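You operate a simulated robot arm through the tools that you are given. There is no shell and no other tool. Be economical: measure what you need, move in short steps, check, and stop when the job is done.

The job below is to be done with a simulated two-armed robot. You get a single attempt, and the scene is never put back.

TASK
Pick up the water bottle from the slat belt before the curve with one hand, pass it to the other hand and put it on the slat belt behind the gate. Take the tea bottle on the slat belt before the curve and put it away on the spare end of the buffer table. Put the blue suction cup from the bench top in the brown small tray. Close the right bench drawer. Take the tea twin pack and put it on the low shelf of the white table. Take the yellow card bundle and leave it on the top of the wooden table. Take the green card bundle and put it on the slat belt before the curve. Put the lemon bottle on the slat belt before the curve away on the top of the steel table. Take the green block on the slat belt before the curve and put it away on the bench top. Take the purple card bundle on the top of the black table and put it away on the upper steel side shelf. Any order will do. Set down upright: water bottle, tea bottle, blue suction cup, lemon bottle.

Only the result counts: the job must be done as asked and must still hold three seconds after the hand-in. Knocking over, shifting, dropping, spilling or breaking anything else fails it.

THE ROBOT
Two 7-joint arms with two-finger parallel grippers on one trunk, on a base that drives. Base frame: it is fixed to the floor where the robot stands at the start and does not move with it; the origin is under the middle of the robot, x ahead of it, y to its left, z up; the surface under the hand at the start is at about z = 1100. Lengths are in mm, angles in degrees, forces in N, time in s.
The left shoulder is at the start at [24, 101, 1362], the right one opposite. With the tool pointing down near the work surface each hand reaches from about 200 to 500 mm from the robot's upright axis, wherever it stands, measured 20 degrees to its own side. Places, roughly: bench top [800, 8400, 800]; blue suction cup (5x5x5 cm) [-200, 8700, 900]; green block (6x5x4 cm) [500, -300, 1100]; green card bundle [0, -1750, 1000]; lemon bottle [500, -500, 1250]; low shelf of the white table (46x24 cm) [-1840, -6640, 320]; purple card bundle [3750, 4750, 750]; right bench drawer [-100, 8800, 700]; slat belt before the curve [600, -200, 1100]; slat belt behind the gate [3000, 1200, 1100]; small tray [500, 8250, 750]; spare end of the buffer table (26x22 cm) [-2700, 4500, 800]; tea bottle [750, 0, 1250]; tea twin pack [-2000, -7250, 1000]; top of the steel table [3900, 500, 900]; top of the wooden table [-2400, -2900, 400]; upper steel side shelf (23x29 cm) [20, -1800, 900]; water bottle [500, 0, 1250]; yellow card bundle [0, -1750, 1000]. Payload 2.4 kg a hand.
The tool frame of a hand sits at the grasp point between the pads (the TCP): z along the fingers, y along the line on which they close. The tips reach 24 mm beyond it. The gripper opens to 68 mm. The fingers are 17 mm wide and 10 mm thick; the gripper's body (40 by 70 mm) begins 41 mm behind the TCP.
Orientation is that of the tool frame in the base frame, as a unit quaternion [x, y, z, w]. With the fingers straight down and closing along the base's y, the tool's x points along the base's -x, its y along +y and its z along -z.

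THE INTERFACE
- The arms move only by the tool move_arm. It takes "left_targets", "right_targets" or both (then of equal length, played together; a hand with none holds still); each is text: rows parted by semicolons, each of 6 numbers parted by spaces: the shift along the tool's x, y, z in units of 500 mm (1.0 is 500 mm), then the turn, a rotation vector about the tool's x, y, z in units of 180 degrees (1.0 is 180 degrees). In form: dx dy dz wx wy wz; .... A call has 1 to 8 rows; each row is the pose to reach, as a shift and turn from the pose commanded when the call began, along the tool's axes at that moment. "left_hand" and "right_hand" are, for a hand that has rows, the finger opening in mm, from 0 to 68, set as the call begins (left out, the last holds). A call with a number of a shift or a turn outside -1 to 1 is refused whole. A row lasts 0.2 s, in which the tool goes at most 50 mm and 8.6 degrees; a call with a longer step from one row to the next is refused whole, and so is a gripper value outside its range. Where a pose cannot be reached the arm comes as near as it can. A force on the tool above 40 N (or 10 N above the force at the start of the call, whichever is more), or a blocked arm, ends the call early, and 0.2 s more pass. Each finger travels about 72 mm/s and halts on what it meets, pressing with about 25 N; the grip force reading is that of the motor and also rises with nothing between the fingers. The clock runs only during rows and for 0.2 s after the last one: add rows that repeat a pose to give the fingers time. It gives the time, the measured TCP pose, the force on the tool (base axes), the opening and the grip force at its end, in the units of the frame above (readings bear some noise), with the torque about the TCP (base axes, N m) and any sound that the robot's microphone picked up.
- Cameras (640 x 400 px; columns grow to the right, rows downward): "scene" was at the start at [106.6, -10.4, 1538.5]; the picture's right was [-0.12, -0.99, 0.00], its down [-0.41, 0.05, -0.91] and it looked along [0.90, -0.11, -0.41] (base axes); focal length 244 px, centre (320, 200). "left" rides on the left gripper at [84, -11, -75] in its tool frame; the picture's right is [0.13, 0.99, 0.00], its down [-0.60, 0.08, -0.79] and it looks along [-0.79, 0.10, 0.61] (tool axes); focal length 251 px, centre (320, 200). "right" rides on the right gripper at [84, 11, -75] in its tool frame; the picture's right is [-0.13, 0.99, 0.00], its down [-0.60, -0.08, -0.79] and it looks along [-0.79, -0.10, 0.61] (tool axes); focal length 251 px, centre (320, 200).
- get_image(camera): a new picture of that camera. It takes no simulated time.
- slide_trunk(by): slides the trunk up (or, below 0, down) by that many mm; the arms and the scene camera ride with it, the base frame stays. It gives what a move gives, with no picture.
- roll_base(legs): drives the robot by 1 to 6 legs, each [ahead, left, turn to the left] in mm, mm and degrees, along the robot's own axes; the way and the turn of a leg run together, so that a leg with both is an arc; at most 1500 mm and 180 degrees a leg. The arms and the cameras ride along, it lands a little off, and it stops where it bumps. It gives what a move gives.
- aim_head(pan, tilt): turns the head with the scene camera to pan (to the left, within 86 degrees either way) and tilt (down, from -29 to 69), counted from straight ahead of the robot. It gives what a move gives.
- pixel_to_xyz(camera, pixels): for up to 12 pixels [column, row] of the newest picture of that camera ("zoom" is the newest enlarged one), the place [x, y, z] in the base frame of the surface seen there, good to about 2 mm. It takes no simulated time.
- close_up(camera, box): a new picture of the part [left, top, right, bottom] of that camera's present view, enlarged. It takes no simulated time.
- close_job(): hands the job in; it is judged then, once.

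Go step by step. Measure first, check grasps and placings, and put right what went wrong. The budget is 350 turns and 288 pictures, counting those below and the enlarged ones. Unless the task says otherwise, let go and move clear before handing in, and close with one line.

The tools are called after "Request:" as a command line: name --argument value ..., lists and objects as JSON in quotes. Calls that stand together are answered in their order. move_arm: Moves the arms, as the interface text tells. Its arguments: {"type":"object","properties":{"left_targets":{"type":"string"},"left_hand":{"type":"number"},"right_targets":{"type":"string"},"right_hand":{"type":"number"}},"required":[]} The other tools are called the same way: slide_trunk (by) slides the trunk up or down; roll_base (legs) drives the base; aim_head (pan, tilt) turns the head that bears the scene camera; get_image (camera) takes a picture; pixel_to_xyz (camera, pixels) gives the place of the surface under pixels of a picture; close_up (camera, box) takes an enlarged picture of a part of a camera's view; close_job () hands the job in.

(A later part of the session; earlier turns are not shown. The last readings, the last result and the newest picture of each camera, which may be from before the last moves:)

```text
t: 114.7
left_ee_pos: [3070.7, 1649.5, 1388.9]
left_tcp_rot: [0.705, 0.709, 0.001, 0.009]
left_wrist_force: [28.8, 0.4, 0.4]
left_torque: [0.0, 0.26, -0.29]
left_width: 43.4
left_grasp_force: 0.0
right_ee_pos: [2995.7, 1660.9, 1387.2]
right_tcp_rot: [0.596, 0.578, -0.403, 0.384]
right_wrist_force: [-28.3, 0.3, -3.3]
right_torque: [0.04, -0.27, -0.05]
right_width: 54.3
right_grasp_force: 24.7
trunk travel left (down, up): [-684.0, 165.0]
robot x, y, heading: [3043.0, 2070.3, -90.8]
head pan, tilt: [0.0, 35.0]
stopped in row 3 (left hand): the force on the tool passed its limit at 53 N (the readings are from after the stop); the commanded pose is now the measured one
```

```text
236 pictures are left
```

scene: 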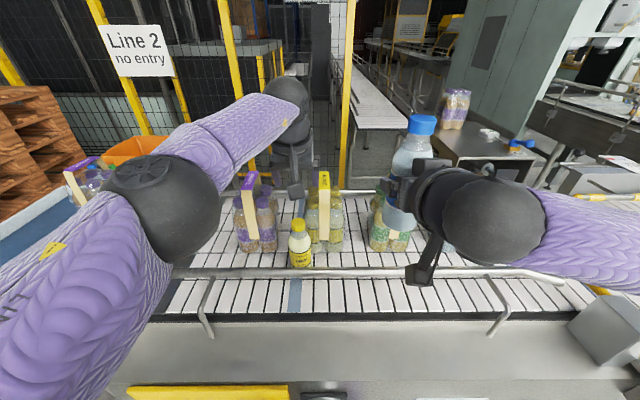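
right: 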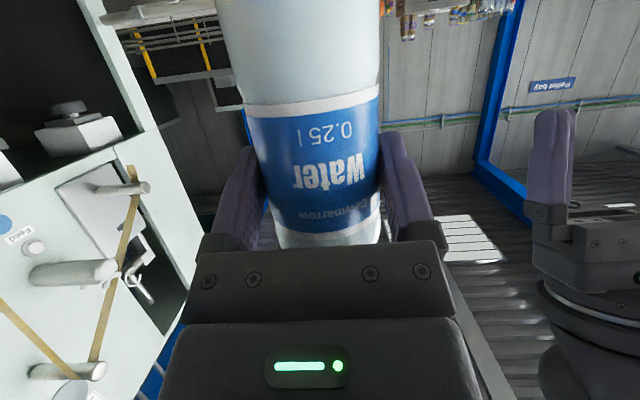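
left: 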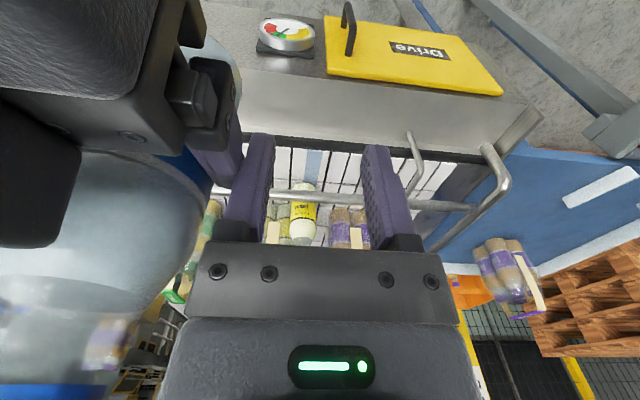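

The right hand had stalled at z=1387 and touched the left hand sideways; the bottle is still held. I separate them to the right by 100 mm and check.

Request:
move_arm --right_targets "0 -.06 0 0 0 0; 0 -.12 0 0 0 0; 0 -.2 0 0 0 0; 0 -.2 0 0 0 0"

Request:
get_image --camera "right"

Request:
get_image --camera "scene"

```text
t: 115.7
left_ee_pos: [3068.1, 1651.3, 1388.5]
left_tcp_rot: [0.706, 0.708, -0.002, 0.008]
left_wrist_force: [0.0, -0.2, -0.1]
left_torque: [0.0, 0.01, 0.03]
left_width: 66.1
left_grasp_force: 0.1
right_ee_pos: [2899.0, 1664.5, 1387.7]
right_tcp_rot: [0.593, 0.58, -0.401, 0.388]
right_wrist_force: [0.3, -0.1, -3.1]
right_torque: [0.06, 0.0, 0.0]
right_width: 54.6
right_grasp_force: 25.2
trunk travel left (down, up): [-684.0, 165.0]
robot x, y, heading: [3045.1, 2072.6, -90.8]
head pan, tilt: [0.0, 35.0]
```

```text
235 pictures are left
```

right: 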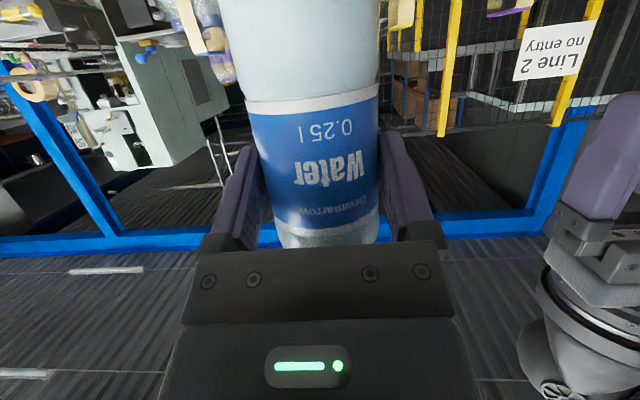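

```text
234 pictures are left
```

scene: 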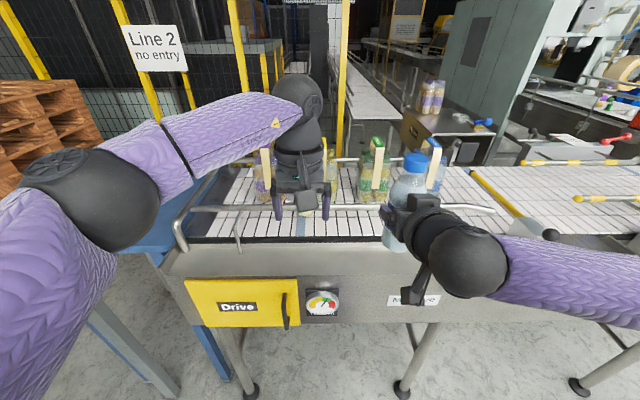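

I swing the left hand out to its side, then bring the right hand to the centre and down together.

Request:
move_arm --left_targets "0 .07 -.02 0 0 0; 0 .14 -.04 0 0 0; 0 .21 -.06 0 0 0; 0 .28 -.08 0 0 0; 0 .34 -.08 0 0 0; 0 .34 -.08 0 0 0"

Request:
move_arm --right_targets ".027 .059 .018 0 0 0; .055 .117 .036 0 0 0; .082 .176 .055 0 0 0; .11 .235 .073 0 0 0; .137 .293 .091 0 0 0; .164 .352 .114 0 0 0; .164 .352 .114 0 0 0"

Request:
get_image --camera "scene"

```text
t: 117.1
left_ee_pos: [3236.8, 1651.8, 1430.5]
left_tcp_rot: [0.707, 0.707, -0.001, 0.007]
left_wrist_force: [-0.1, -0.9, 0.1]
left_torque: [-0.02, -0.01, 0.0]
left_width: 65.9
left_grasp_force: 0.1
right_ee_pos: [2898.5, 1665.4, 1387.5]
right_tcp_rot: [0.594, 0.58, -0.4, 0.388]
right_wrist_force: [0.6, -0.3, -2.6]
right_torque: [0.04, 0.01, 0.02]
right_width: 54.5
right_grasp_force: 25.3
trunk travel left (down, up): [-684.0, 165.0]
robot x, y, heading: [3043.5, 2071.3, -90.9]
head pan, tilt: [0.0, 35.0]
```

```text
t: 118.7
left_ee_pos: [3235.3, 1651.3, 1430.7]
left_tcp_rot: [0.707, 0.707, -0.002, 0.007]
left_wrist_force: [-0.3, 0.4, 0.3]
left_torque: [-0.01, -0.04, 0.01]
left_width: 66.1
left_grasp_force: 0.1
right_ee_pos: [3072.7, 1637.6, 1290.8]
right_tcp_rot: [0.593, 0.58, -0.4, 0.389]
right_wrist_force: [-0.4, -0.4, -2.2]
right_torque: [0.02, -0.02, 0.0]
right_width: 54.5
right_grasp_force: 25.0
trunk travel left (down, up): [-684.0, 165.0]
robot x, y, heading: [3044.5, 2075.1, -90.7]
head pan, tilt: [0.0, 35.0]
```

```text
233 pictures are left
```

scene: 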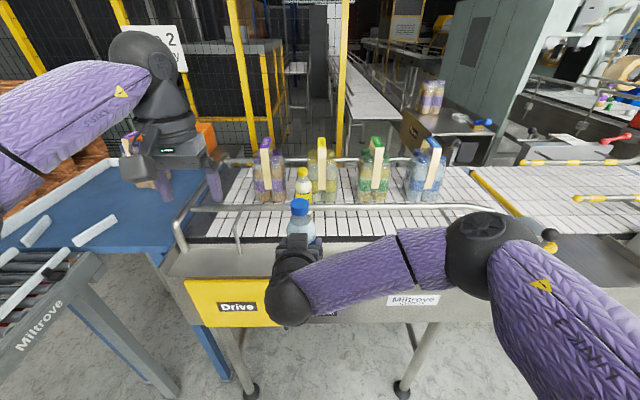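

In position. I measure the water's cap top for the left hand.

Request:
pixel_to_xyz --camera "scene" --pixels '[[299, 201], [299, 204], [292, 205], [306, 205], [299, 208], [300, 230]]'

```text
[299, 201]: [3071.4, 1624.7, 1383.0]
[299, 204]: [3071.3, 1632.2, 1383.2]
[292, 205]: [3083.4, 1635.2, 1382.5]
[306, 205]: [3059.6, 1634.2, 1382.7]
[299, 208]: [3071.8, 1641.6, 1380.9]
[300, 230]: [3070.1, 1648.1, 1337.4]
```

Cap centre (3071,1632), top 1383. I bring the left over it at present height, then check.

Request:
move_arm --left_targets "-.01 -.083 -.01 0 0 0; -.02 -.165 -.01 0 0 0; -.03 -.248 -.01 0 0 0; -.039 -.33 -.01 0 0 0; -.039 -.33 -.01 0 0 0"

Request:
get_image --camera "left"

```text
t: 119.9
left_ee_pos: [3073.1, 1629.9, 1434.4]
left_tcp_rot: [0.707, 0.708, -0.002, 0.007]
left_wrist_force: [0.6, 0.4, -0.9]
left_torque: [0.01, 0.03, -0.01]
left_width: 66.0
left_grasp_force: 0.2
right_ee_pos: [3073.3, 1636.2, 1290.0]
right_tcp_rot: [0.593, 0.581, -0.4, 0.388]
right_wrist_force: [1.2, 0.2, -3.1]
right_torque: [0.03, 0.0, -0.02]
right_width: 54.3
right_grasp_force: 24.7
trunk travel left (down, up): [-684.0, 165.0]
robot x, y, heading: [3039.7, 2071.7, -90.7]
head pan, tilt: [0.0, 35.0]
```

```text
232 pictures are left
```

left: 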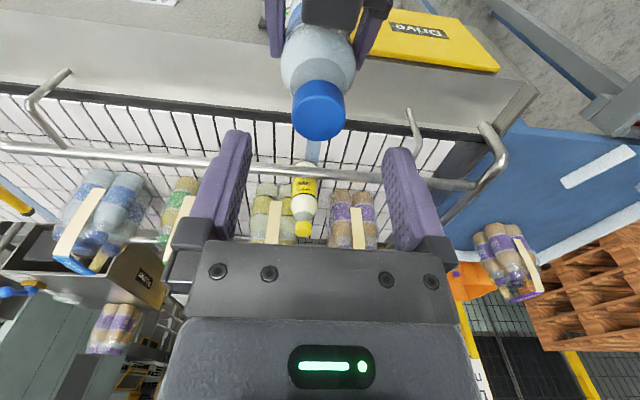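

Centred. I lower 50 mm, close the left on the cap, and then open the right.

Request:
move_arm --left_targets "0 0 .05 0 0 0; 0 0 .1 0 0 0; 0 0 .1 0 0 0"

Request:
move_arm --left_targets "0 0 0 0 0 0; 0 0 0 0 0 0; 0 0 0 0 0 0; 0 0 0 0 0 0; 0 0 0 0 0 0" --left_hand 0

```text
t: 120.7
left_ee_pos: [3072.7, 1631.3, 1382.8]
left_tcp_rot: [0.708, 0.706, 0.0, 0.007]
left_wrist_force: [0.1, -0.7, -0.2]
left_torque: [-0.03, -0.01, 0.01]
left_width: 66.0
left_grasp_force: 0.0
right_ee_pos: [3073.5, 1638.0, 1290.5]
right_tcp_rot: [0.593, 0.58, -0.401, 0.388]
right_wrist_force: [0.6, -0.6, -3.4]
right_torque: [0.02, -0.01, 0.0]
right_width: 54.4
right_grasp_force: 25.2
trunk travel left (down, up): [-684.0, 165.0]
robot x, y, heading: [3044.0, 2072.9, -91.0]
head pan, tilt: [0.0, 35.0]
```

```text
t: 121.9
left_ee_pos: [3073.7, 1630.5, 1383.6]
left_tcp_rot: [0.707, 0.707, -0.001, 0.007]
left_wrist_force: [-4.5, -1.8, -1.2]
left_torque: [-0.08, 0.18, -0.09]
left_width: 40.5
left_grasp_force: 25.1
right_ee_pos: [3074.1, 1638.7, 1291.4]
right_tcp_rot: [0.594, 0.581, -0.4, 0.388]
right_wrist_force: [3.5, 1.2, -0.7]
right_torque: [-0.08, 0.25, 0.14]
right_width: 54.4
right_grasp_force: 25.2
trunk travel left (down, up): [-684.0, 165.0]
robot x, y, heading: [3041.5, 2073.0, -90.8]
head pan, tilt: [0.0, 35.0]
```

Left holds the cap. I open the right, back it off, raise it 23 mm and set its pitch to 60°.

Request:
move_arm --right_targets "0 0 0 0 0 0; 0 0 0 0 0 0; .019 0 -.046 0 0 0; .037 0 -.093 0 0 0; .056 0 -.139 0 .0222 0; .0136 0 -.156 0 .0444 0; .0136 0 -.156 0 .0444 0" --right_hand 68

Request:
get_image --camera "right"

```text
t: 123.5
left_ee_pos: [3071.5, 1630.3, 1382.8]
left_tcp_rot: [0.707, 0.707, -0.001, 0.007]
left_wrist_force: [-0.5, -0.7, 0.5]
left_torque: [0.0, -0.01, 0.02]
left_width: 40.5
left_grasp_force: 25.3
right_ee_pos: [3076.2, 1713.4, 1313.4]
right_tcp_rot: [0.62, 0.606, -0.358, 0.347]
right_wrist_force: [0.2, 0.8, 0.4]
right_torque: [-0.01, -0.03, 0.01]
right_width: 68.0
right_grasp_force: 0.1
trunk travel left (down, up): [-684.0, 165.0]
robot x, y, heading: [3040.2, 2070.4, -90.7]
head pan, tilt: [0.0, 35.0]
```

```text
231 pictures are left
```

right: 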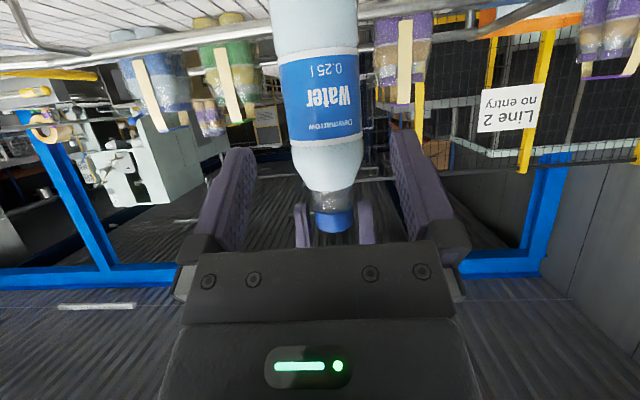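

Now I advance the right 79 mm and close.

Request:
move_arm --right_targets "-.026 -.002 .046 0 0 0; -.053 -.003 .091 0 0 0; -.079 -.003 .137 0 0 0; -.079 -.003 .137 0 0 0"

Request:
move_arm --right_targets "0 0 0 0 0 0; 0 0 0 0 0 0; 0 0 0 0 0 0; 0 0 0 0 0 0" --right_hand 0

Request:
get_image --camera "right"

```text
t: 124.5
left_ee_pos: [3072.9, 1630.6, 1384.1]
left_tcp_rot: [0.707, 0.707, 0.0, 0.008]
left_wrist_force: [-0.6, -0.5, 1.0]
left_torque: [0.02, 0.0, 0.0]
left_width: 40.4
left_grasp_force: 24.7
right_ee_pos: [3072.1, 1632.0, 1313.7]
right_tcp_rot: [0.62, 0.605, -0.359, 0.346]
right_wrist_force: [-0.3, 1.2, 0.8]
right_torque: [-0.03, 0.0, -0.03]
right_width: 68.2
right_grasp_force: 0.0
trunk travel left (down, up): [-684.0, 165.0]
robot x, y, heading: [3037.7, 2075.2, -90.8]
head pan, tilt: [0.0, 35.0]
```

```text
t: 125.5
left_ee_pos: [3073.3, 1630.1, 1383.3]
left_tcp_rot: [0.708, 0.706, -0.002, 0.006]
left_wrist_force: [-7.2, 7.0, 0.5]
left_torque: [0.19, 0.22, -0.13]
left_width: 40.3
left_grasp_force: 24.7
right_ee_pos: [3071.8, 1633.1, 1313.6]
right_tcp_rot: [0.62, 0.606, -0.358, 0.347]
right_wrist_force: [7.0, -6.9, -0.8]
right_torque: [0.25, 0.3, 0.16]
right_width: 54.4
right_grasp_force: 24.8
trunk travel left (down, up): [-684.0, 165.0]
robot x, y, heading: [3041.4, 2071.1, -90.7]
head pan, tilt: [0.0, 35.0]
```

```text
230 pictures are left
```

right: 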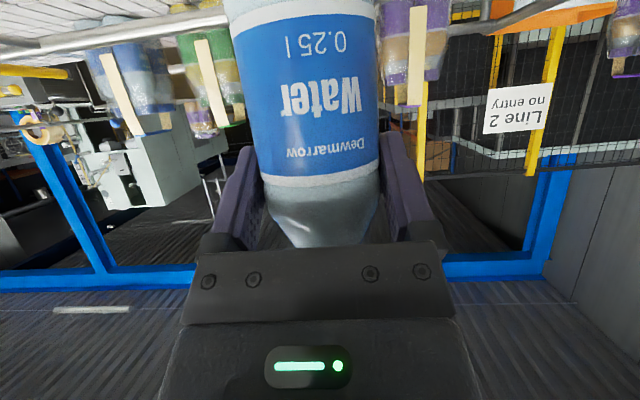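

Right grip is good at 54.4 mm. I open the left, lift it and swing it aside.

Request:
move_arm --left_targets "0 0 0 0 0 0; 0 0 0 0 0 0; 0 0 -.06 0 0 0; 0 0 -.12 0 0 0; 0 .09 -.12 0 0 0; 0 .18 -.12 0 0 0; 0 .27 -.12 0 0 0; 0 .36 -.12 0 0 0" --left_hand 66

Request:
get_image --camera "scene"

```text
t: 127.3
left_ee_pos: [3251.2, 1633.9, 1446.5]
left_tcp_rot: [0.708, 0.706, -0.002, 0.007]
left_wrist_force: [0.0, 0.0, -0.3]
left_torque: [0.0, 0.02, 0.02]
left_width: 66.1
left_grasp_force: 0.1
right_ee_pos: [3072.9, 1633.1, 1314.4]
right_tcp_rot: [0.619, 0.606, -0.358, 0.347]
right_wrist_force: [0.0, -0.5, 0.6]
right_torque: [0.03, -0.02, -0.02]
right_width: 54.2
right_grasp_force: 24.4
trunk travel left (down, up): [-684.0, 165.0]
robot x, y, heading: [3045.4, 2073.0, -90.9]
head pan, tilt: [0.0, 35.0]
```

```text
229 pictures are left
```

scene: 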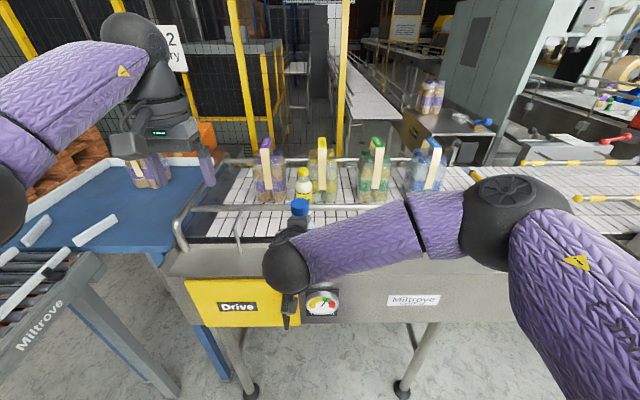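

I raise the right by 20 mm, then roll ahead 240 and right 115 so the water comes over the strip.

Request:
move_arm --right_targets "-.035 0 -.02 0 0 0; -.035 0 -.02 0 0 0"

Request:
roll_base --legs '[[240, -115, 0]]'

Request:
get_image --camera "scene"

```text
t: 127.9
left_ee_pos: [3248.7, 1633.3, 1447.1]
left_tcp_rot: [0.707, 0.707, -0.001, 0.007]
left_wrist_force: [-0.4, -0.4, 0.1]
left_torque: [0.0, 0.01, -0.05]
left_width: 66.3
left_grasp_force: 0.0
right_ee_pos: [3071.6, 1633.6, 1334.2]
right_tcp_rot: [0.62, 0.606, -0.359, 0.347]
right_wrist_force: [0.0, -0.4, -2.6]
right_torque: [0.02, 0.04, 0.04]
right_width: 54.3
right_grasp_force: 25.1
trunk travel left (down, up): [-684.0, 165.0]
robot x, y, heading: [3049.0, 2075.0, -90.6]
head pan, tilt: [0.0, 35.0]
```

```text
t: 129.8
left_ee_pos: [3130.0, 1393.2, 1446.8]
left_tcp_rot: [0.707, 0.707, -0.001, 0.007]
left_wrist_force: [0.0, 0.5, 0.0]
left_torque: [-0.02, 0.03, 0.0]
left_width: 65.7
left_grasp_force: 0.2
right_ee_pos: [2952.4, 1393.5, 1333.6]
right_tcp_rot: [0.62, 0.606, -0.358, 0.347]
right_wrist_force: [-0.4, 0.0, -2.2]
right_torque: [0.0, 0.01, 0.02]
right_width: 54.4
right_grasp_force: 24.9
trunk travel left (down, up): [-684.0, 165.0]
robot x, y, heading: [2926.9, 1834.4, -90.8]
head pan, tilt: [0.0, 35.0]
```

```text
228 pictures are left
```

scene: 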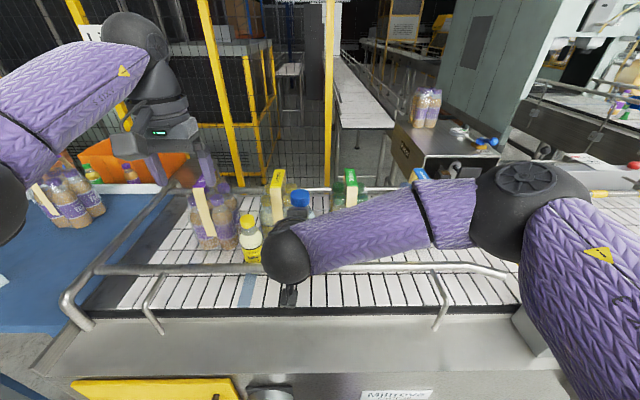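

I extend 90 mm forward at this height, then lower 110 mm, leaving ~18 mm.

Request:
move_arm --right_targets "-.045 0 .078 0 0 0; -.09 0 .156 0 0 0; -.042 0 .183 0 0 0; .006 0 .211 0 0 0; .054 0 .238 0 0 0; .1 0 .265 0 0 0; .1 0 .265 0 0 0"

Request:
get_image --camera "scene"

Request:
get_image --camera "right"

```text
t: 131.4
left_ee_pos: [3130.4, 1394.0, 1448.2]
left_tcp_rot: [0.707, 0.707, -0.002, 0.008]
left_wrist_force: [-0.2, 1.0, -1.2]
left_torque: [-0.04, -0.03, 0.02]
left_width: 66.3
left_grasp_force: 0.2
right_ee_pos: [2950.6, 1304.4, 1223.2]
right_tcp_rot: [0.62, 0.606, -0.358, 0.346]
right_wrist_force: [-0.4, 0.1, -2.2]
right_torque: [0.05, 0.0, -0.02]
right_width: 54.2
right_grasp_force: 24.9
trunk travel left (down, up): [-684.0, 165.0]
robot x, y, heading: [2923.9, 1832.6, -90.7]
head pan, tilt: [0.0, 35.0]
```

```text
227 pictures are left
```

scene: 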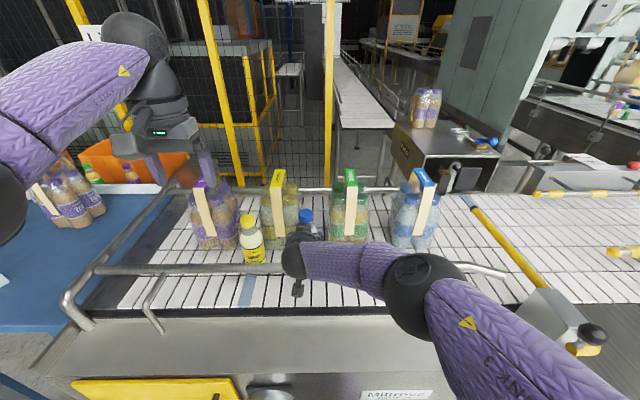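

```text
226 pictures are left
```

right: 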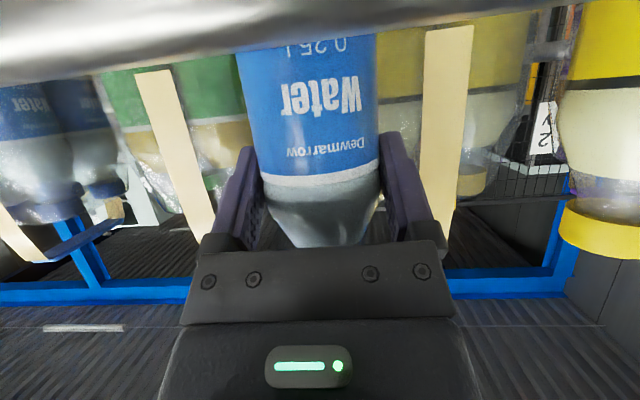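

Clear of the rail. I lower the remaining distance slowly.

Request:
move_arm --right_targets ".007 0 .004 0 0 0; .014 0 .008 0 0 0; .021 0 .012 0 0 0; .025 0 .0145 0 0 0; .025 0 .0145 0 0 0"

```text
t: 132.6
left_ee_pos: [3130.5, 1395.1, 1447.8]
left_tcp_rot: [0.708, 0.707, -0.001, 0.008]
left_wrist_force: [-0.8, 0.0, 0.5]
left_torque: [0.06, 0.04, 0.0]
left_width: 65.9
left_grasp_force: 0.0
right_ee_pos: [2948.2, 1305.2, 1208.9]
right_tcp_rot: [0.621, 0.605, -0.359, 0.346]
right_wrist_force: [0.1, 1.1, -2.5]
right_torque: [0.08, 0.0, -0.03]
right_width: 54.6
right_grasp_force: 24.9
trunk travel left (down, up): [-684.0, 165.0]
robot x, y, heading: [2924.4, 1832.6, -90.8]
head pan, tilt: [0.0, 35.0]
```

Request:
move_arm --right_targets ".0035 0 .002 0 0 0; .007 0 .004 0 0 0; .007 0 .004 0 0 0"

```text
t: 133.4
left_ee_pos: [3130.8, 1393.4, 1446.9]
left_tcp_rot: [0.707, 0.707, -0.002, 0.008]
left_wrist_force: [-0.7, 0.4, 0.2]
left_torque: [0.03, -0.01, -0.02]
left_width: 66.0
left_grasp_force: 0.1
right_ee_pos: [2948.8, 1305.6, 1205.4]
right_tcp_rot: [0.621, 0.605, -0.358, 0.346]
right_wrist_force: [0.5, -1.0, -2.7]
right_torque: [0.03, -0.03, -0.01]
right_width: 54.7
right_grasp_force: 24.9
trunk travel left (down, up): [-684.0, 165.0]
robot x, y, heading: [2922.6, 1829.8, -90.7]
head pan, tilt: [0.0, 35.0]
```

No contact yet at 1205; a few more millimetres.

Request:
move_arm --right_targets ".0035 0 .002 0 0 0; .007 0 .004 0 0 0; .0105 0 .006 0 0 0; .0105 0 .006 0 0 0"

```text
t: 134.4
left_ee_pos: [3130.6, 1395.3, 1447.9]
left_tcp_rot: [0.707, 0.707, 0.0, 0.007]
left_wrist_force: [-0.3, 0.1, -0.2]
left_torque: [-0.02, -0.02, 0.01]
left_width: 66.1
left_grasp_force: 0.1
right_ee_pos: [2949.5, 1306.9, 1200.3]
right_tcp_rot: [0.62, 0.604, -0.36, 0.348]
right_wrist_force: [-1.1, -4.6, 18.6]
right_torque: [-0.12, -0.23, 0.0]
right_width: 53.7
right_grasp_force: 25.3
trunk travel left (down, up): [-684.0, 165.0]
robot x, y, heading: [2923.5, 1833.7, -90.8]
head pan, tilt: [0.0, 35.0]
```

Contact (18.6 N). I open the right and withdraw along the hand axis.

Request:
move_arm --right_targets "0 0 0 0 0 0; 0 0 0 0 0 0; 0 0 0 0 0 0; 0 0 -.06 0 0 0; 0 0 -.14 0 0 0; 0 0 -.22 0 0 0; -.05 0 -.28 0 0 0; -.12 0 -.32 0 0 0" --right_hand 68

Request:
get_image --camera "scene"

```text
t: 136.2
left_ee_pos: [3130.1, 1393.6, 1446.4]
left_tcp_rot: [0.707, 0.707, -0.001, 0.007]
left_wrist_force: [0.0, 0.3, 0.0]
left_torque: [0.02, -0.02, -0.01]
left_width: 66.1
left_grasp_force: 0.0
right_ee_pos: [2950.3, 1415.8, 1331.7]
right_tcp_rot: [0.62, 0.606, -0.358, 0.347]
right_wrist_force: [0.2, -0.3, 0.5]
right_torque: [0.0, 0.01, -0.03]
right_width: 68.0
right_grasp_force: 0.0
trunk travel left (down, up): [-684.0, 165.0]
robot x, y, heading: [2922.1, 1835.5, -90.8]
head pan, tilt: [0.0, 35.0]
```

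```text
225 pictures are left
```

scene: 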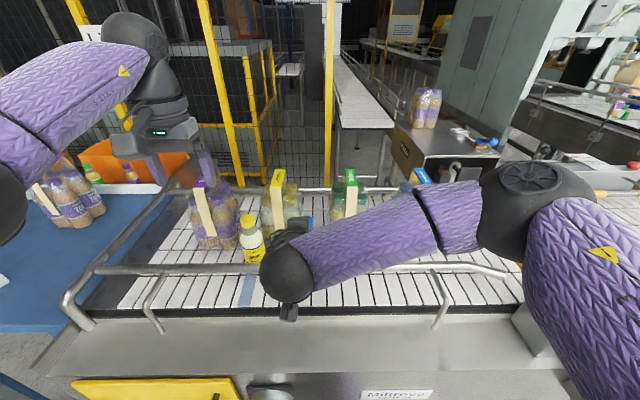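

I verify the water with the right camera, and meanwhile bring the left over the lemon with a 25° pitch.

Request:
get_image --camera "right"

Request:
move_arm --left_targets "-.049 -.024 .03 0 -.0347 0; -.097 -.047 .07 0 -.0695 0; -.146 -.07 .14 0 -.104 0; -.194 -.094 .2 0 -.139 0; -.194 -.094 .2 0 -.139 0"

Request:
get_image --camera "left"

```text
224 pictures are left
```

right: 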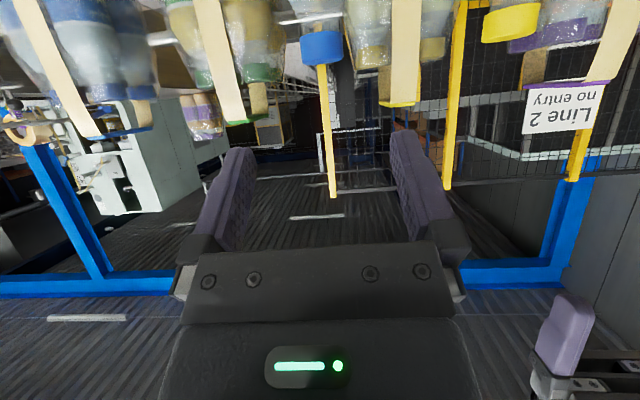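

```text
t: 137.4
left_ee_pos: [3084.7, 1297.2, 1348.1]
left_tcp_rot: [0.689, 0.689, -0.154, 0.161]
left_wrist_force: [-0.3, 0.4, -0.3]
left_torque: [0.02, 0.01, 0.02]
left_width: 66.1
left_grasp_force: 0.0
right_ee_pos: [2951.0, 1416.0, 1330.6]
right_tcp_rot: [0.62, 0.606, -0.358, 0.346]
right_wrist_force: [-0.3, 0.2, 1.2]
right_torque: [-0.02, 0.0, -0.02]
right_width: 68.1
right_grasp_force: 0.1
trunk travel left (down, up): [-684.0, 165.0]
robot x, y, heading: [2922.9, 1833.4, -90.6]
head pan, tilt: [0.0, 35.0]
```

```text
223 pictures are left
```

left: 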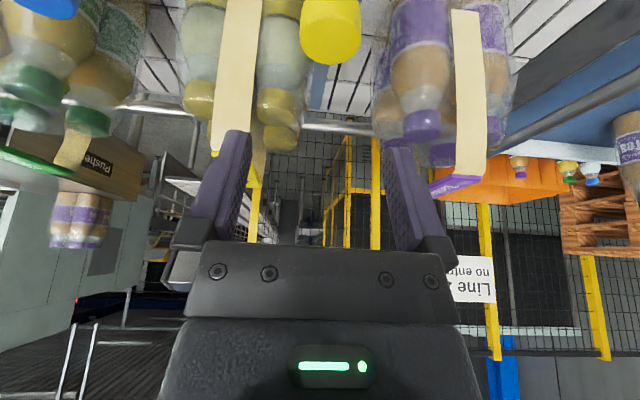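

The water stands upright on the belt. I measure the lemon cap.

Request:
pixel_to_xyz --camera "left" --pixels '[[330, 45], [310, 38], [352, 38], [330, 58], [330, 28]]'

```text
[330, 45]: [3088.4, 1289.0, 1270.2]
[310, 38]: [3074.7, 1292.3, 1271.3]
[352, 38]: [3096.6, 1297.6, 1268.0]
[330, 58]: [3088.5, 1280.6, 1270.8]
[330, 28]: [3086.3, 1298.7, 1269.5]
```

Lower onto the lemon cap and close.

Request:
move_arm --left_targets ".02 .004 .048 0 0 0; .042 .004 .097 0 0 0; .063 .004 .145 0 0 0; .063 .004 .145 0 0 0"

Request:
move_arm --left_targets "0 0 0 0 0 0; 0 0 0 0 0 0; 0 0 0 0 0 0; 0 0 0 0 0 0; 0 0 0 0 0 0" --left_hand 0

Request:
get_image --camera "left"

```text
t: 138.4
left_ee_pos: [3086.6, 1293.1, 1268.1]
left_tcp_rot: [0.69, 0.689, -0.154, 0.16]
left_wrist_force: [-0.4, -0.3, 0.0]
left_torque: [0.01, 0.03, -0.01]
left_width: 66.1
left_grasp_force: 0.1
right_ee_pos: [2950.5, 1416.1, 1331.2]
right_tcp_rot: [0.62, 0.605, -0.36, 0.347]
right_wrist_force: [-0.3, 0.6, -0.4]
right_torque: [-0.01, -0.01, -0.01]
right_width: 68.1
right_grasp_force: 0.1
trunk travel left (down, up): [-684.0, 165.0]
robot x, y, heading: [2926.5, 1832.2, -90.5]
head pan, tilt: [0.0, 35.0]
```

```text
t: 139.6
left_ee_pos: [3084.5, 1292.9, 1267.9]
left_tcp_rot: [0.69, 0.689, -0.155, 0.161]
left_wrist_force: [0.1, -0.2, 0.6]
left_torque: [-0.07, 0.09, 0.03]
left_width: 42.1
left_grasp_force: 24.9
right_ee_pos: [2950.9, 1416.1, 1331.0]
right_tcp_rot: [0.62, 0.606, -0.358, 0.346]
right_wrist_force: [0.4, -0.1, 0.1]
right_torque: [-0.02, 0.0, 0.01]
right_width: 67.9
right_grasp_force: 0.1
trunk travel left (down, up): [-684.0, 165.0]
robot x, y, heading: [2919.7, 1832.9, -90.7]
head pan, tilt: [0.0, 35.0]
```

```text
222 pictures are left
```

left: 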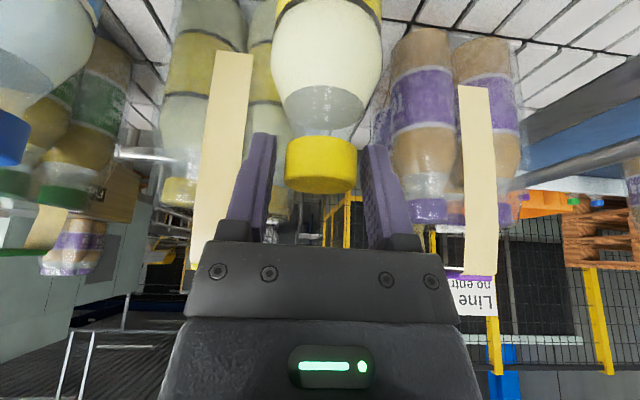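

Gripped at 42 mm. I lift and draw it back a bit, then look with the scene camera.

Request:
move_arm --left_targets "-.034 0 -.072 0 0 0; -.068 0 -.145 0 0 0; -.093 0 -.199 0 0 0; -.06 0 -.25 0 0 0; -.04 0 -.3 0 0 0; -.04 0 -.3 0 0 0"

Request:
roll_base --legs '[[-300, 0, 0]]'

Request:
get_image --camera "scene"

```text
t: 141.0
left_ee_pos: [3088.1, 1340.9, 1412.7]
left_tcp_rot: [0.69, 0.689, -0.155, 0.159]
left_wrist_force: [-0.5, -0.8, -2.7]
left_torque: [0.01, 0.02, 0.0]
left_width: 42.1
left_grasp_force: 25.7
right_ee_pos: [2950.3, 1414.9, 1329.7]
right_tcp_rot: [0.62, 0.606, -0.359, 0.347]
right_wrist_force: [-0.1, 1.1, 0.3]
right_torque: [0.03, -0.01, -0.01]
right_width: 68.3
right_grasp_force: 0.0
trunk travel left (down, up): [-684.0, 165.0]
robot x, y, heading: [2925.4, 1830.6, -90.9]
head pan, tilt: [0.0, 35.0]
```

```text
t: 143.1
left_ee_pos: [3090.8, 1637.3, 1413.3]
left_tcp_rot: [0.692, 0.687, -0.154, 0.159]
left_wrist_force: [0.4, 0.5, -2.6]
left_torque: [-0.02, 0.01, -0.02]
left_width: 41.8
left_grasp_force: 24.9
right_ee_pos: [2952.7, 1713.0, 1330.0]
right_tcp_rot: [0.621, 0.605, -0.359, 0.346]
right_wrist_force: [0.8, -0.2, 0.6]
right_torque: [-0.02, 0.01, -0.01]
right_width: 68.0
right_grasp_force: 0.1
trunk travel left (down, up): [-684.0, 165.0]
robot x, y, heading: [2926.2, 2134.2, -91.3]
head pan, tilt: [0.0, 35.0]
```

```text
221 pictures are left
```

scene: 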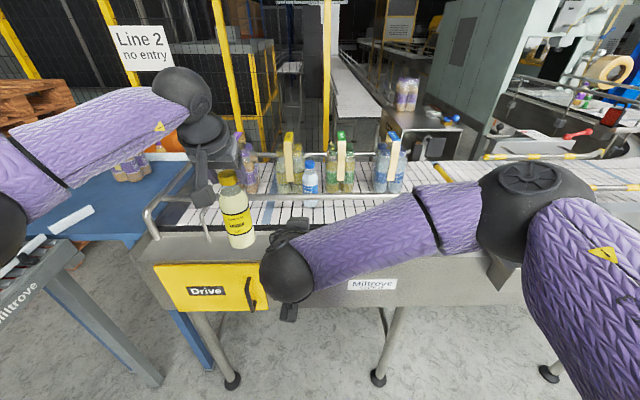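

The water stands fine behind the rail. I look left to find a way around to the steel table.

Request:
aim_head --pan 60 --tilt 20

Request:
get_image --camera "scene"

Request:
pixel_to_xyz --camera "scene" --pixels '[[100, 250], [200, 250], [320, 250], [450, 200], [550, 200], [320, 150], [450, 100], [250, 180]]'

```text
t: 144.4
left_ee_pos: [3090.3, 1636.0, 1412.7]
left_tcp_rot: [0.692, 0.687, -0.155, 0.159]
left_wrist_force: [-0.4, -0.2, -2.8]
left_torque: [0.0, -0.02, 0.02]
left_width: 41.8
left_grasp_force: 25.2
right_ee_pos: [2953.7, 1712.9, 1331.0]
right_tcp_rot: [0.622, 0.604, -0.36, 0.346]
right_wrist_force: [-0.1, -0.2, 1.0]
right_torque: [0.03, 0.0, -0.03]
right_width: 67.7
right_grasp_force: 0.0
trunk travel left (down, up): [-684.0, 165.0]
robot x, y, heading: [2928.4, 2132.2, -90.8]
head pan, tilt: [60.0, 20.0]
```

```text
220 pictures are left
```

scene: 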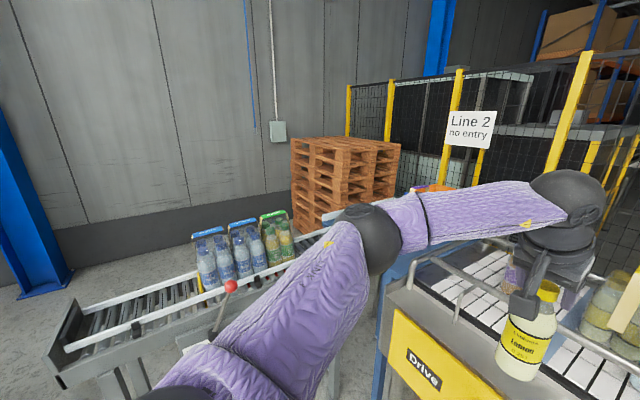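

```text
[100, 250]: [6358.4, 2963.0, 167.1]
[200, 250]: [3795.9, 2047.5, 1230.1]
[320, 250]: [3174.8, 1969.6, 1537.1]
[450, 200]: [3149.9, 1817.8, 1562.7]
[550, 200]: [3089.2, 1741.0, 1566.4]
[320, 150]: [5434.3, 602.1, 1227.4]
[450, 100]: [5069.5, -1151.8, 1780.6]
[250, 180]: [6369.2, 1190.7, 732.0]
```

I measure the roller conveyor's end, the pallet stack and the passage beyond.

Request:
pixel_to_xyz --camera "scene" --pixels '[[62, 375], [75, 320], [60, 345], [150, 380], [295, 160], [398, 165], [330, 180], [295, 225], [200, 210], [425, 186], [40, 290], [270, 225]]'

```text
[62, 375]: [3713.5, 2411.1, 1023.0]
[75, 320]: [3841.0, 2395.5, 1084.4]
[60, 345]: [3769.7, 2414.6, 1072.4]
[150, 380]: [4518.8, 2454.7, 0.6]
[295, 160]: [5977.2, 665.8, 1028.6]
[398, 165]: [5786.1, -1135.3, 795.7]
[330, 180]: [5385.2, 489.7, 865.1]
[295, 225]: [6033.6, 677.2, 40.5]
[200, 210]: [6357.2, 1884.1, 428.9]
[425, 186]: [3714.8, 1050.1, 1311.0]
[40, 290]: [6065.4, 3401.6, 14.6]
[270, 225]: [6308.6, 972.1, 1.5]
```

The rollers end at y≈2415, so I go around at y≈2950. I back up, turn to +x and look.

Request:
roll_base --legs '[[-800, 0, 0], [0, 0, 91]]'

Request:
aim_head --pan 0 --tilt 20

Request:
get_image --camera "scene"

```text
t: 152.6
left_ee_pos: [3430.2, 3124.9, 1412.5]
left_tcp_rot: [-0.011, 0.975, 0.007, 0.222]
left_wrist_force: [0.6, 0.5, -2.6]
left_torque: [0.03, 0.03, 0.0]
left_width: 41.7
left_grasp_force: 25.0
right_ee_pos: [3357.2, 2985.9, 1329.7]
right_tcp_rot: [0.0, 0.867, -0.002, 0.498]
right_wrist_force: [0.4, 0.1, 0.0]
right_torque: [-0.03, -0.01, -0.01]
right_width: 68.1
right_grasp_force: 0.0
trunk travel left (down, up): [-684.0, 165.0]
robot x, y, heading: [2945.9, 2953.6, 0.6]
head pan, tilt: [60.0, 20.0]
```

```text
t: 153.9
left_ee_pos: [3428.9, 3125.4, 1413.0]
left_tcp_rot: [-0.011, 0.975, 0.007, 0.223]
left_wrist_force: [0.1, 0.5, -2.6]
left_torque: [-0.01, 0.0, 0.0]
left_width: 41.9
left_grasp_force: 24.8
right_ee_pos: [3358.2, 2986.6, 1329.5]
right_tcp_rot: [0.001, 0.867, -0.003, 0.498]
right_wrist_force: [-0.9, 0.2, -1.1]
right_torque: [0.02, -0.01, -0.03]
right_width: 68.2
right_grasp_force: 0.0
trunk travel left (down, up): [-684.0, 165.0]
robot x, y, heading: [2937.7, 2952.1, 0.6]
head pan, tilt: [0.0, 20.0]
```

```text
219 pictures are left
```

scene: 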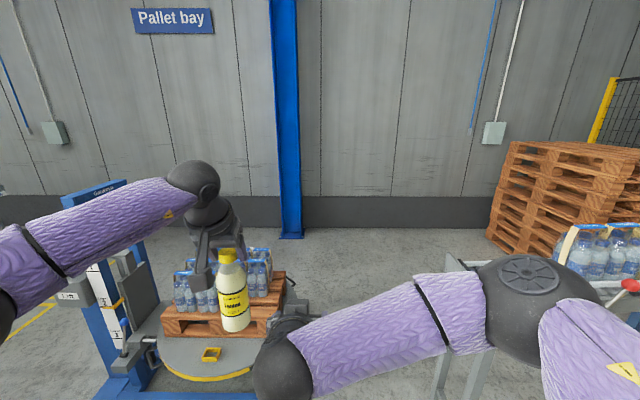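

A pallet wrapper stands ahead-left. I measure it to route past on its right.

Request:
pixel_to_xyz --camera "scene" --pixels '[[250, 372], [285, 280], [245, 335], [200, 355], [230, 395], [160, 375], [145, 340], [100, 395], [310, 240], [400, 240], [445, 300], [400, 280]]'

```text
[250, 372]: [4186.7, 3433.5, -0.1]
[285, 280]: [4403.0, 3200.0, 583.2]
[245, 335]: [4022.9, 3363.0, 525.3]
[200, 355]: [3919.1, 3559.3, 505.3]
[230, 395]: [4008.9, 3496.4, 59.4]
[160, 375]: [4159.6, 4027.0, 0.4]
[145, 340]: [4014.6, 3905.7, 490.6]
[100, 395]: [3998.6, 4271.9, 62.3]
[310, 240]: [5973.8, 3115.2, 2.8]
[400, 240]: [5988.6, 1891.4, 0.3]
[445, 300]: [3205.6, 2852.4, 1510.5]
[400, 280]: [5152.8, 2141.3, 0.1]
```

Gap between rollers (y 2415) and pallet (y 3200): I pass along y≈2785, then turn to −y and look.

Request:
roll_base --legs '[[0, -165, -0.6], [1000, 0, 0], [850, 0, 0], [0, 0, -90]]'

Request:
get_image --camera "scene"

```text
t: 168.2
left_ee_pos: [4939.5, 2258.0, 1412.4]
left_tcp_rot: [0.705, 0.674, -0.158, 0.156]
left_wrist_force: [0.2, 0.1, -3.0]
left_torque: [0.05, 0.03, -0.02]
left_width: 41.2
left_grasp_force: 25.1
right_ee_pos: [4805.6, 2339.0, 1329.9]
right_tcp_rot: [0.633, 0.593, -0.365, 0.339]
right_wrist_force: [-0.2, 0.0, 0.5]
right_torque: [0.01, 0.01, -0.02]
right_width: 68.0
right_grasp_force: 0.1
trunk travel left (down, up): [-684.0, 165.0]
robot x, y, heading: [4795.0, 2758.5, -93.1]
head pan, tilt: [0.0, 20.0]
```

```text
218 pictures are left
```

scene: 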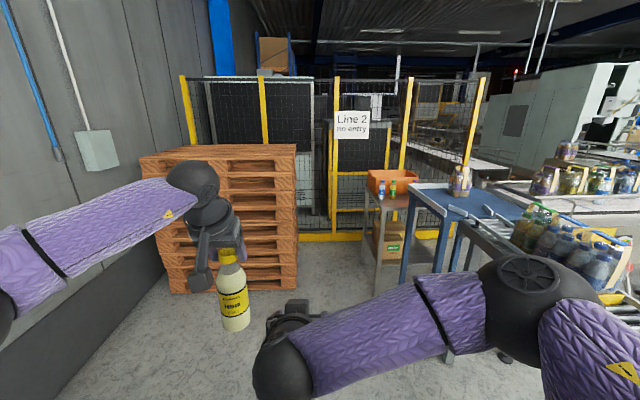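

The steel table with an orange crate is at (395,200). I zoom and measure its top.

Request:
close_up --camera "scene" --box '[340, 150, 460, 280]'

Request:
pixel_to_xyz --camera "scene" --pixels '[[375, 205], [400, 205], [369, 195], [380, 208], [412, 200], [370, 180], [405, 175], [375, 280], [300, 280], [405, 250]]'

```text
3.08 times, centred on (400, 215) of scene
```

zoom: 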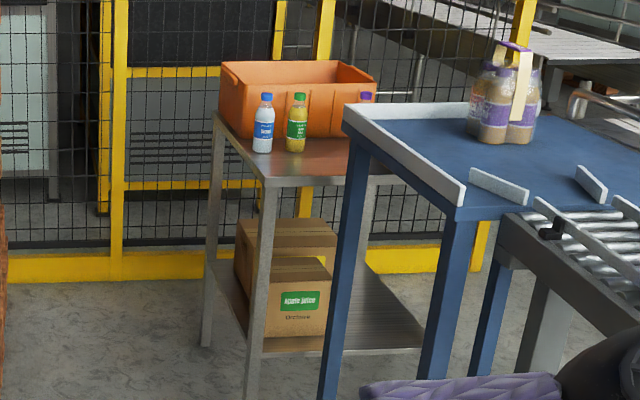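

```text
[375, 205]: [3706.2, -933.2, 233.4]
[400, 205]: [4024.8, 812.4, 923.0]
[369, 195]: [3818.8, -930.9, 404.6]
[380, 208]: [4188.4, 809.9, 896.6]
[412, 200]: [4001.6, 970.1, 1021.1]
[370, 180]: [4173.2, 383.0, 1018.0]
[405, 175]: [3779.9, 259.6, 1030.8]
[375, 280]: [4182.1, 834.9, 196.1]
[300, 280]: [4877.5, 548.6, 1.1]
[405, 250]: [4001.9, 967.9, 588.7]
```

I measure the small bottles' bases, the crate front and free area on the steel table.

Request:
pixel_to_xyz --camera "zoom" --pixels '[[262, 148], [296, 148], [320, 160], [290, 168], [262, 180], [215, 118], [330, 135], [240, 115], [345, 165], [235, 135], [280, 172], [300, 95]]'

```text
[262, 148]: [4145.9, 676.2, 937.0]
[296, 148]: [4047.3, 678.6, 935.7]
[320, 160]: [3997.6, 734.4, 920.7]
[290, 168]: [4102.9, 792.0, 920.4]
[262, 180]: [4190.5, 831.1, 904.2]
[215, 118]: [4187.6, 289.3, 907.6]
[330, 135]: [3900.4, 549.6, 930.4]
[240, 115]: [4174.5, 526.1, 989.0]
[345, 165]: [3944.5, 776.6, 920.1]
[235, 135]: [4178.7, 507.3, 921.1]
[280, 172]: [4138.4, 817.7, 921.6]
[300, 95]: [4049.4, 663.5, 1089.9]
```

Free spot chosen: (4075,775) in front of the two small bottles (fronts at y≈717, table edge y≈830). I drive to (4390,1174) with heading −135° and lower the trunk.

Request:
roll_base --legs '[[800, -160, 0], [600, -162, 0], [203, 0, 0], [0, 0, -42]]'

Request:
aim_head --pan 0 --tilt 40

Request:
get_image --camera "scene"

```text
t: 178.8
left_ee_pos: [4190.4, 686.6, 1414.0]
left_tcp_rot: [0.896, 0.384, -0.203, 0.092]
left_wrist_force: [-0.6, 0.5, -3.1]
left_torque: [-0.01, -0.01, 0.06]
left_width: 40.7
left_grasp_force: 25.1
right_ee_pos: [4144.4, 834.3, 1330.2]
right_tcp_rot: [0.8, 0.333, -0.461, 0.19]
right_wrist_force: [-0.1, 0.5, -0.3]
right_torque: [-0.02, 0.0, 0.02]
right_width: 68.0
right_grasp_force: 0.1
trunk travel left (down, up): [-684.0, 165.0]
robot x, y, heading: [4413.4, 1157.5, -134.1]
head pan, tilt: [0.0, 20.0]
```

```text
t: 179.7
left_ee_pos: [4191.5, 686.9, 1413.1]
left_tcp_rot: [0.896, 0.385, -0.203, 0.091]
left_wrist_force: [-1.2, 0.7, -1.9]
left_torque: [0.02, 0.02, -0.03]
left_width: 41.1
left_grasp_force: 25.3
right_ee_pos: [4143.1, 833.8, 1330.4]
right_tcp_rot: [0.8, 0.333, -0.461, 0.19]
right_wrist_force: [0.7, 0.3, 0.2]
right_torque: [0.0, 0.02, 0.01]
right_width: 68.1
right_grasp_force: 0.0
trunk travel left (down, up): [-684.0, 165.0]
robot x, y, heading: [4413.3, 1154.8, -134.2]
head pan, tilt: [0.0, 40.0]
```

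```text
216 pictures are left
```

scene: 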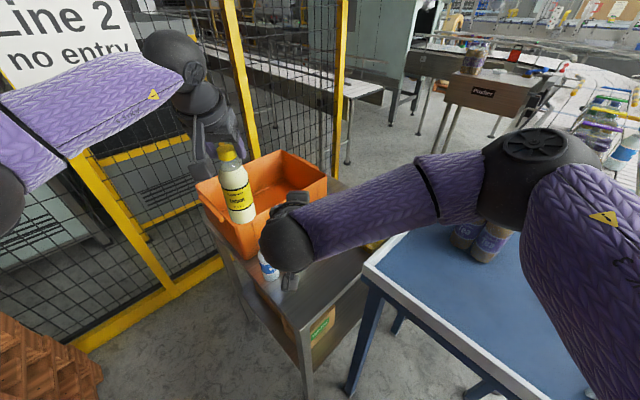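

The right hand is in the way; I move it to its own side, then lower the trunk 150 mm.

Request:
move_arm --right_targets "-.04 -.07 -.02 0 0 0; -.08 -.14 -.04 0 0 0; -.12 -.21 -.06 0 0 0; -.16 -.28 -.08 0 0 0; -.2 -.35 -.1 0 0 0; -.2 -.35 -.1 0 0 0"

Request:
get_image --camera "scene"

```text
t: 181.1
left_ee_pos: [4191.8, 685.5, 1412.9]
left_tcp_rot: [0.896, 0.385, -0.203, 0.092]
left_wrist_force: [-0.3, -0.5, -2.9]
left_torque: [0.0, -0.01, -0.02]
left_width: 41.1
left_grasp_force: 25.3
right_ee_pos: [4013.2, 951.3, 1443.6]
right_tcp_rot: [0.8, 0.333, -0.461, 0.19]
right_wrist_force: [0.6, 0.0, -0.4]
right_torque: [-0.01, 0.05, 0.0]
right_width: 68.1
right_grasp_force: 0.1
trunk travel left (down, up): [-684.0, 165.0]
robot x, y, heading: [4411.9, 1156.1, -134.2]
head pan, tilt: [0.0, 40.0]
```

```text
215 pictures are left
```

scene: 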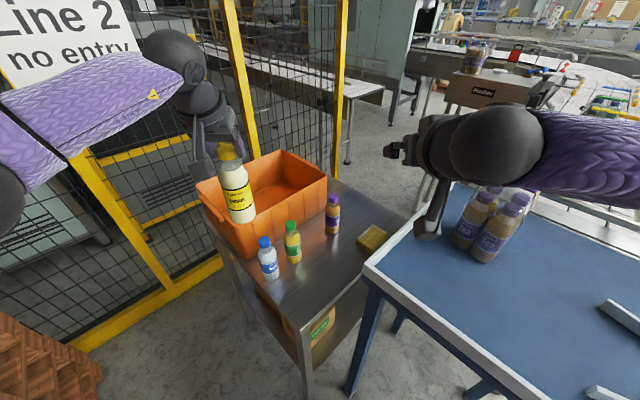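

Now the table top is visible: free area around (310,285). I measure it.

Request:
pixel_to_xyz --camera "scene" --pixels '[[310, 285], [325, 270], [295, 300], [272, 278], [297, 262], [333, 233], [365, 250], [303, 325], [260, 300], [330, 250], [350, 290], [265, 240]]'

```text
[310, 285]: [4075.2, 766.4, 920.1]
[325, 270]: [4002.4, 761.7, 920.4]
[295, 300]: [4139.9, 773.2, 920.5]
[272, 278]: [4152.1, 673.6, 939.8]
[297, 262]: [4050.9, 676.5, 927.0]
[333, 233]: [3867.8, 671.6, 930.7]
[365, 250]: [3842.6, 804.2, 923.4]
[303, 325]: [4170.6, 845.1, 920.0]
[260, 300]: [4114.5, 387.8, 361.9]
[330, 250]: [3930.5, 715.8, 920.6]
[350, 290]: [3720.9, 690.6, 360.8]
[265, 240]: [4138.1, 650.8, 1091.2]
```

I first shift the lemon sideways clear of the other bottles, then lower the trunk 170 mm.

Request:
move_arm --left_targets "0 -.08 0 0 0 0; 0 -.16 0 0 0 0; 0 -.24 0 0 0 0; 0 -.314 0 0 0 0; 0 -.314 0 0 0 0"

Request:
slide_trunk --by -170

Request:
get_image --camera "scene"

```text
t: 182.3
left_ee_pos: [4077.8, 795.3, 1410.4]
left_tcp_rot: [0.895, 0.385, -0.203, 0.092]
left_wrist_force: [-0.8, 0.8, -2.5]
left_torque: [0.01, 0.0, 0.04]
left_width: 40.7
left_grasp_force: 25.3
right_ee_pos: [4013.1, 951.6, 1442.7]
right_tcp_rot: [0.8, 0.333, -0.461, 0.189]
right_wrist_force: [0.6, -0.2, 0.4]
right_torque: [-0.02, 0.03, -0.03]
right_width: 68.3
right_grasp_force: 0.1
trunk travel left (down, up): [-684.0, 165.0]
robot x, y, heading: [4411.7, 1153.4, -134.2]
head pan, tilt: [0.0, 40.0]
```

```text
t: 184.2
left_ee_pos: [4078.0, 794.9, 1242.6]
left_tcp_rot: [0.896, 0.384, -0.203, 0.091]
left_wrist_force: [0.7, -0.1, -2.6]
left_torque: [0.01, 0.02, 0.01]
left_width: 40.9
left_grasp_force: 25.6
right_ee_pos: [4015.1, 951.6, 1272.6]
right_tcp_rot: [0.8, 0.333, -0.461, 0.189]
right_wrist_force: [0.1, 0.8, -0.3]
right_torque: [-0.01, 0.0, -0.02]
right_width: 67.9
right_grasp_force: 0.0
trunk travel left (down, up): [-514.0, 336.0]
robot x, y, heading: [4415.1, 1155.3, -134.1]
head pan, tilt: [0.0, 40.0]
```

```text
214 pictures are left
```

scene: 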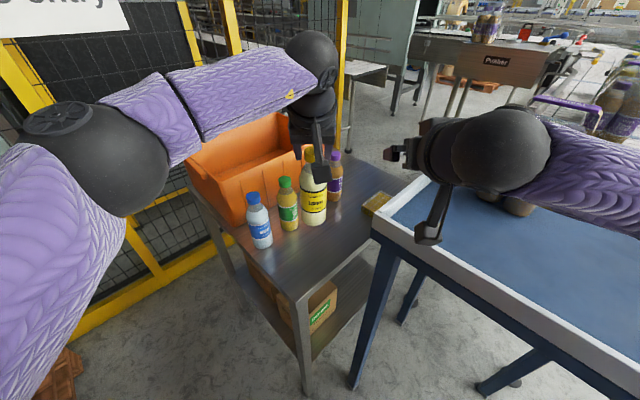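

I lower to ~10 mm above the table while advancing 27 mm.

Request:
move_arm --left_targets "-.03 0 .06 0 0 0; -.01 0 .12 0 0 0; .02 0 .18 0 0 0; .05 0 .23 0 0 0; .07 0 .276 0 0 0; .07 0 .276 0 0 0"

Request:
get_image --camera "scene"

```text
t: 185.6
left_ee_pos: [4059.5, 773.2, 1100.7]
left_tcp_rot: [0.895, 0.385, -0.203, 0.091]
left_wrist_force: [0.0, -1.2, -2.4]
left_torque: [0.02, 0.0, 0.02]
left_width: 40.7
left_grasp_force: 25.0
right_ee_pos: [4014.8, 952.0, 1272.6]
right_tcp_rot: [0.8, 0.333, -0.461, 0.19]
right_wrist_force: [-0.3, -0.5, 0.2]
right_torque: [-0.01, 0.01, 0.01]
right_width: 68.0
right_grasp_force: 0.3
trunk travel left (down, up): [-514.0, 336.0]
robot x, y, heading: [4411.6, 1154.8, -134.4]
head pan, tilt: [0.0, 40.0]
```

```text
213 pictures are left
```

scene: 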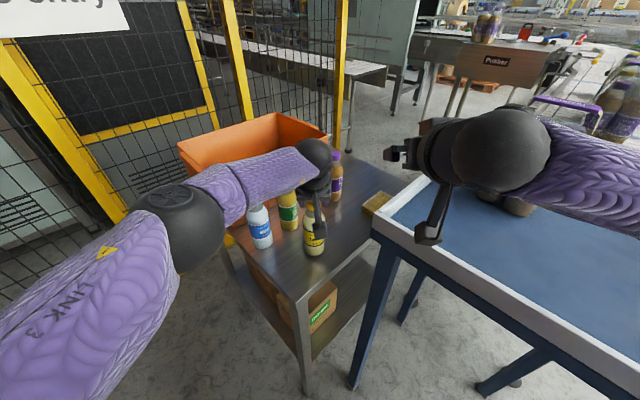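

Lower gently until contact.

Request:
move_arm --left_targets ".0025 0 .0054 0 0 0; .005 0 .0108 0 0 0; .0068 0 .0145 0 0 0; .0068 0 .0145 0 0 0"

```text
t: 186.6
left_ee_pos: [4058.2, 773.7, 1093.2]
left_tcp_rot: [0.896, 0.384, -0.202, 0.091]
left_wrist_force: [-0.2, -1.1, -2.2]
left_torque: [-0.01, 0.01, -0.03]
left_width: 40.6
left_grasp_force: 25.2
right_ee_pos: [4014.7, 952.9, 1272.5]
right_tcp_rot: [0.8, 0.334, -0.461, 0.19]
right_wrist_force: [-0.2, 1.1, -0.3]
right_torque: [0.0, -0.03, 0.01]
right_width: 68.0
right_grasp_force: 0.0
trunk travel left (down, up): [-514.0, 336.0]
robot x, y, heading: [4412.0, 1155.7, -134.6]
head pan, tilt: [0.0, 40.0]
```

Request:
move_arm --left_targets ".0017 0 .0036 0 0 0; .0034 0 .0072 0 0 0; .0042 0 .009 0 0 0; .0042 0 .009 0 0 0"

```text
t: 187.6
left_ee_pos: [4060.7, 772.2, 1090.5]
left_tcp_rot: [0.895, 0.385, -0.205, 0.093]
left_wrist_force: [-2.0, -5.5, 29.4]
left_torque: [-0.34, 0.14, -0.02]
left_width: 40.8
left_grasp_force: 25.1
right_ee_pos: [4015.9, 953.4, 1273.8]
right_tcp_rot: [0.8, 0.332, -0.462, 0.189]
right_wrist_force: [-0.1, 0.6, 0.3]
right_torque: [0.01, -0.03, 0.0]
right_width: 68.0
right_grasp_force: 0.1
trunk travel left (down, up): [-514.0, 336.0]
robot x, y, heading: [4413.2, 1157.3, -134.1]
head pan, tilt: [0.0, 40.0]
```

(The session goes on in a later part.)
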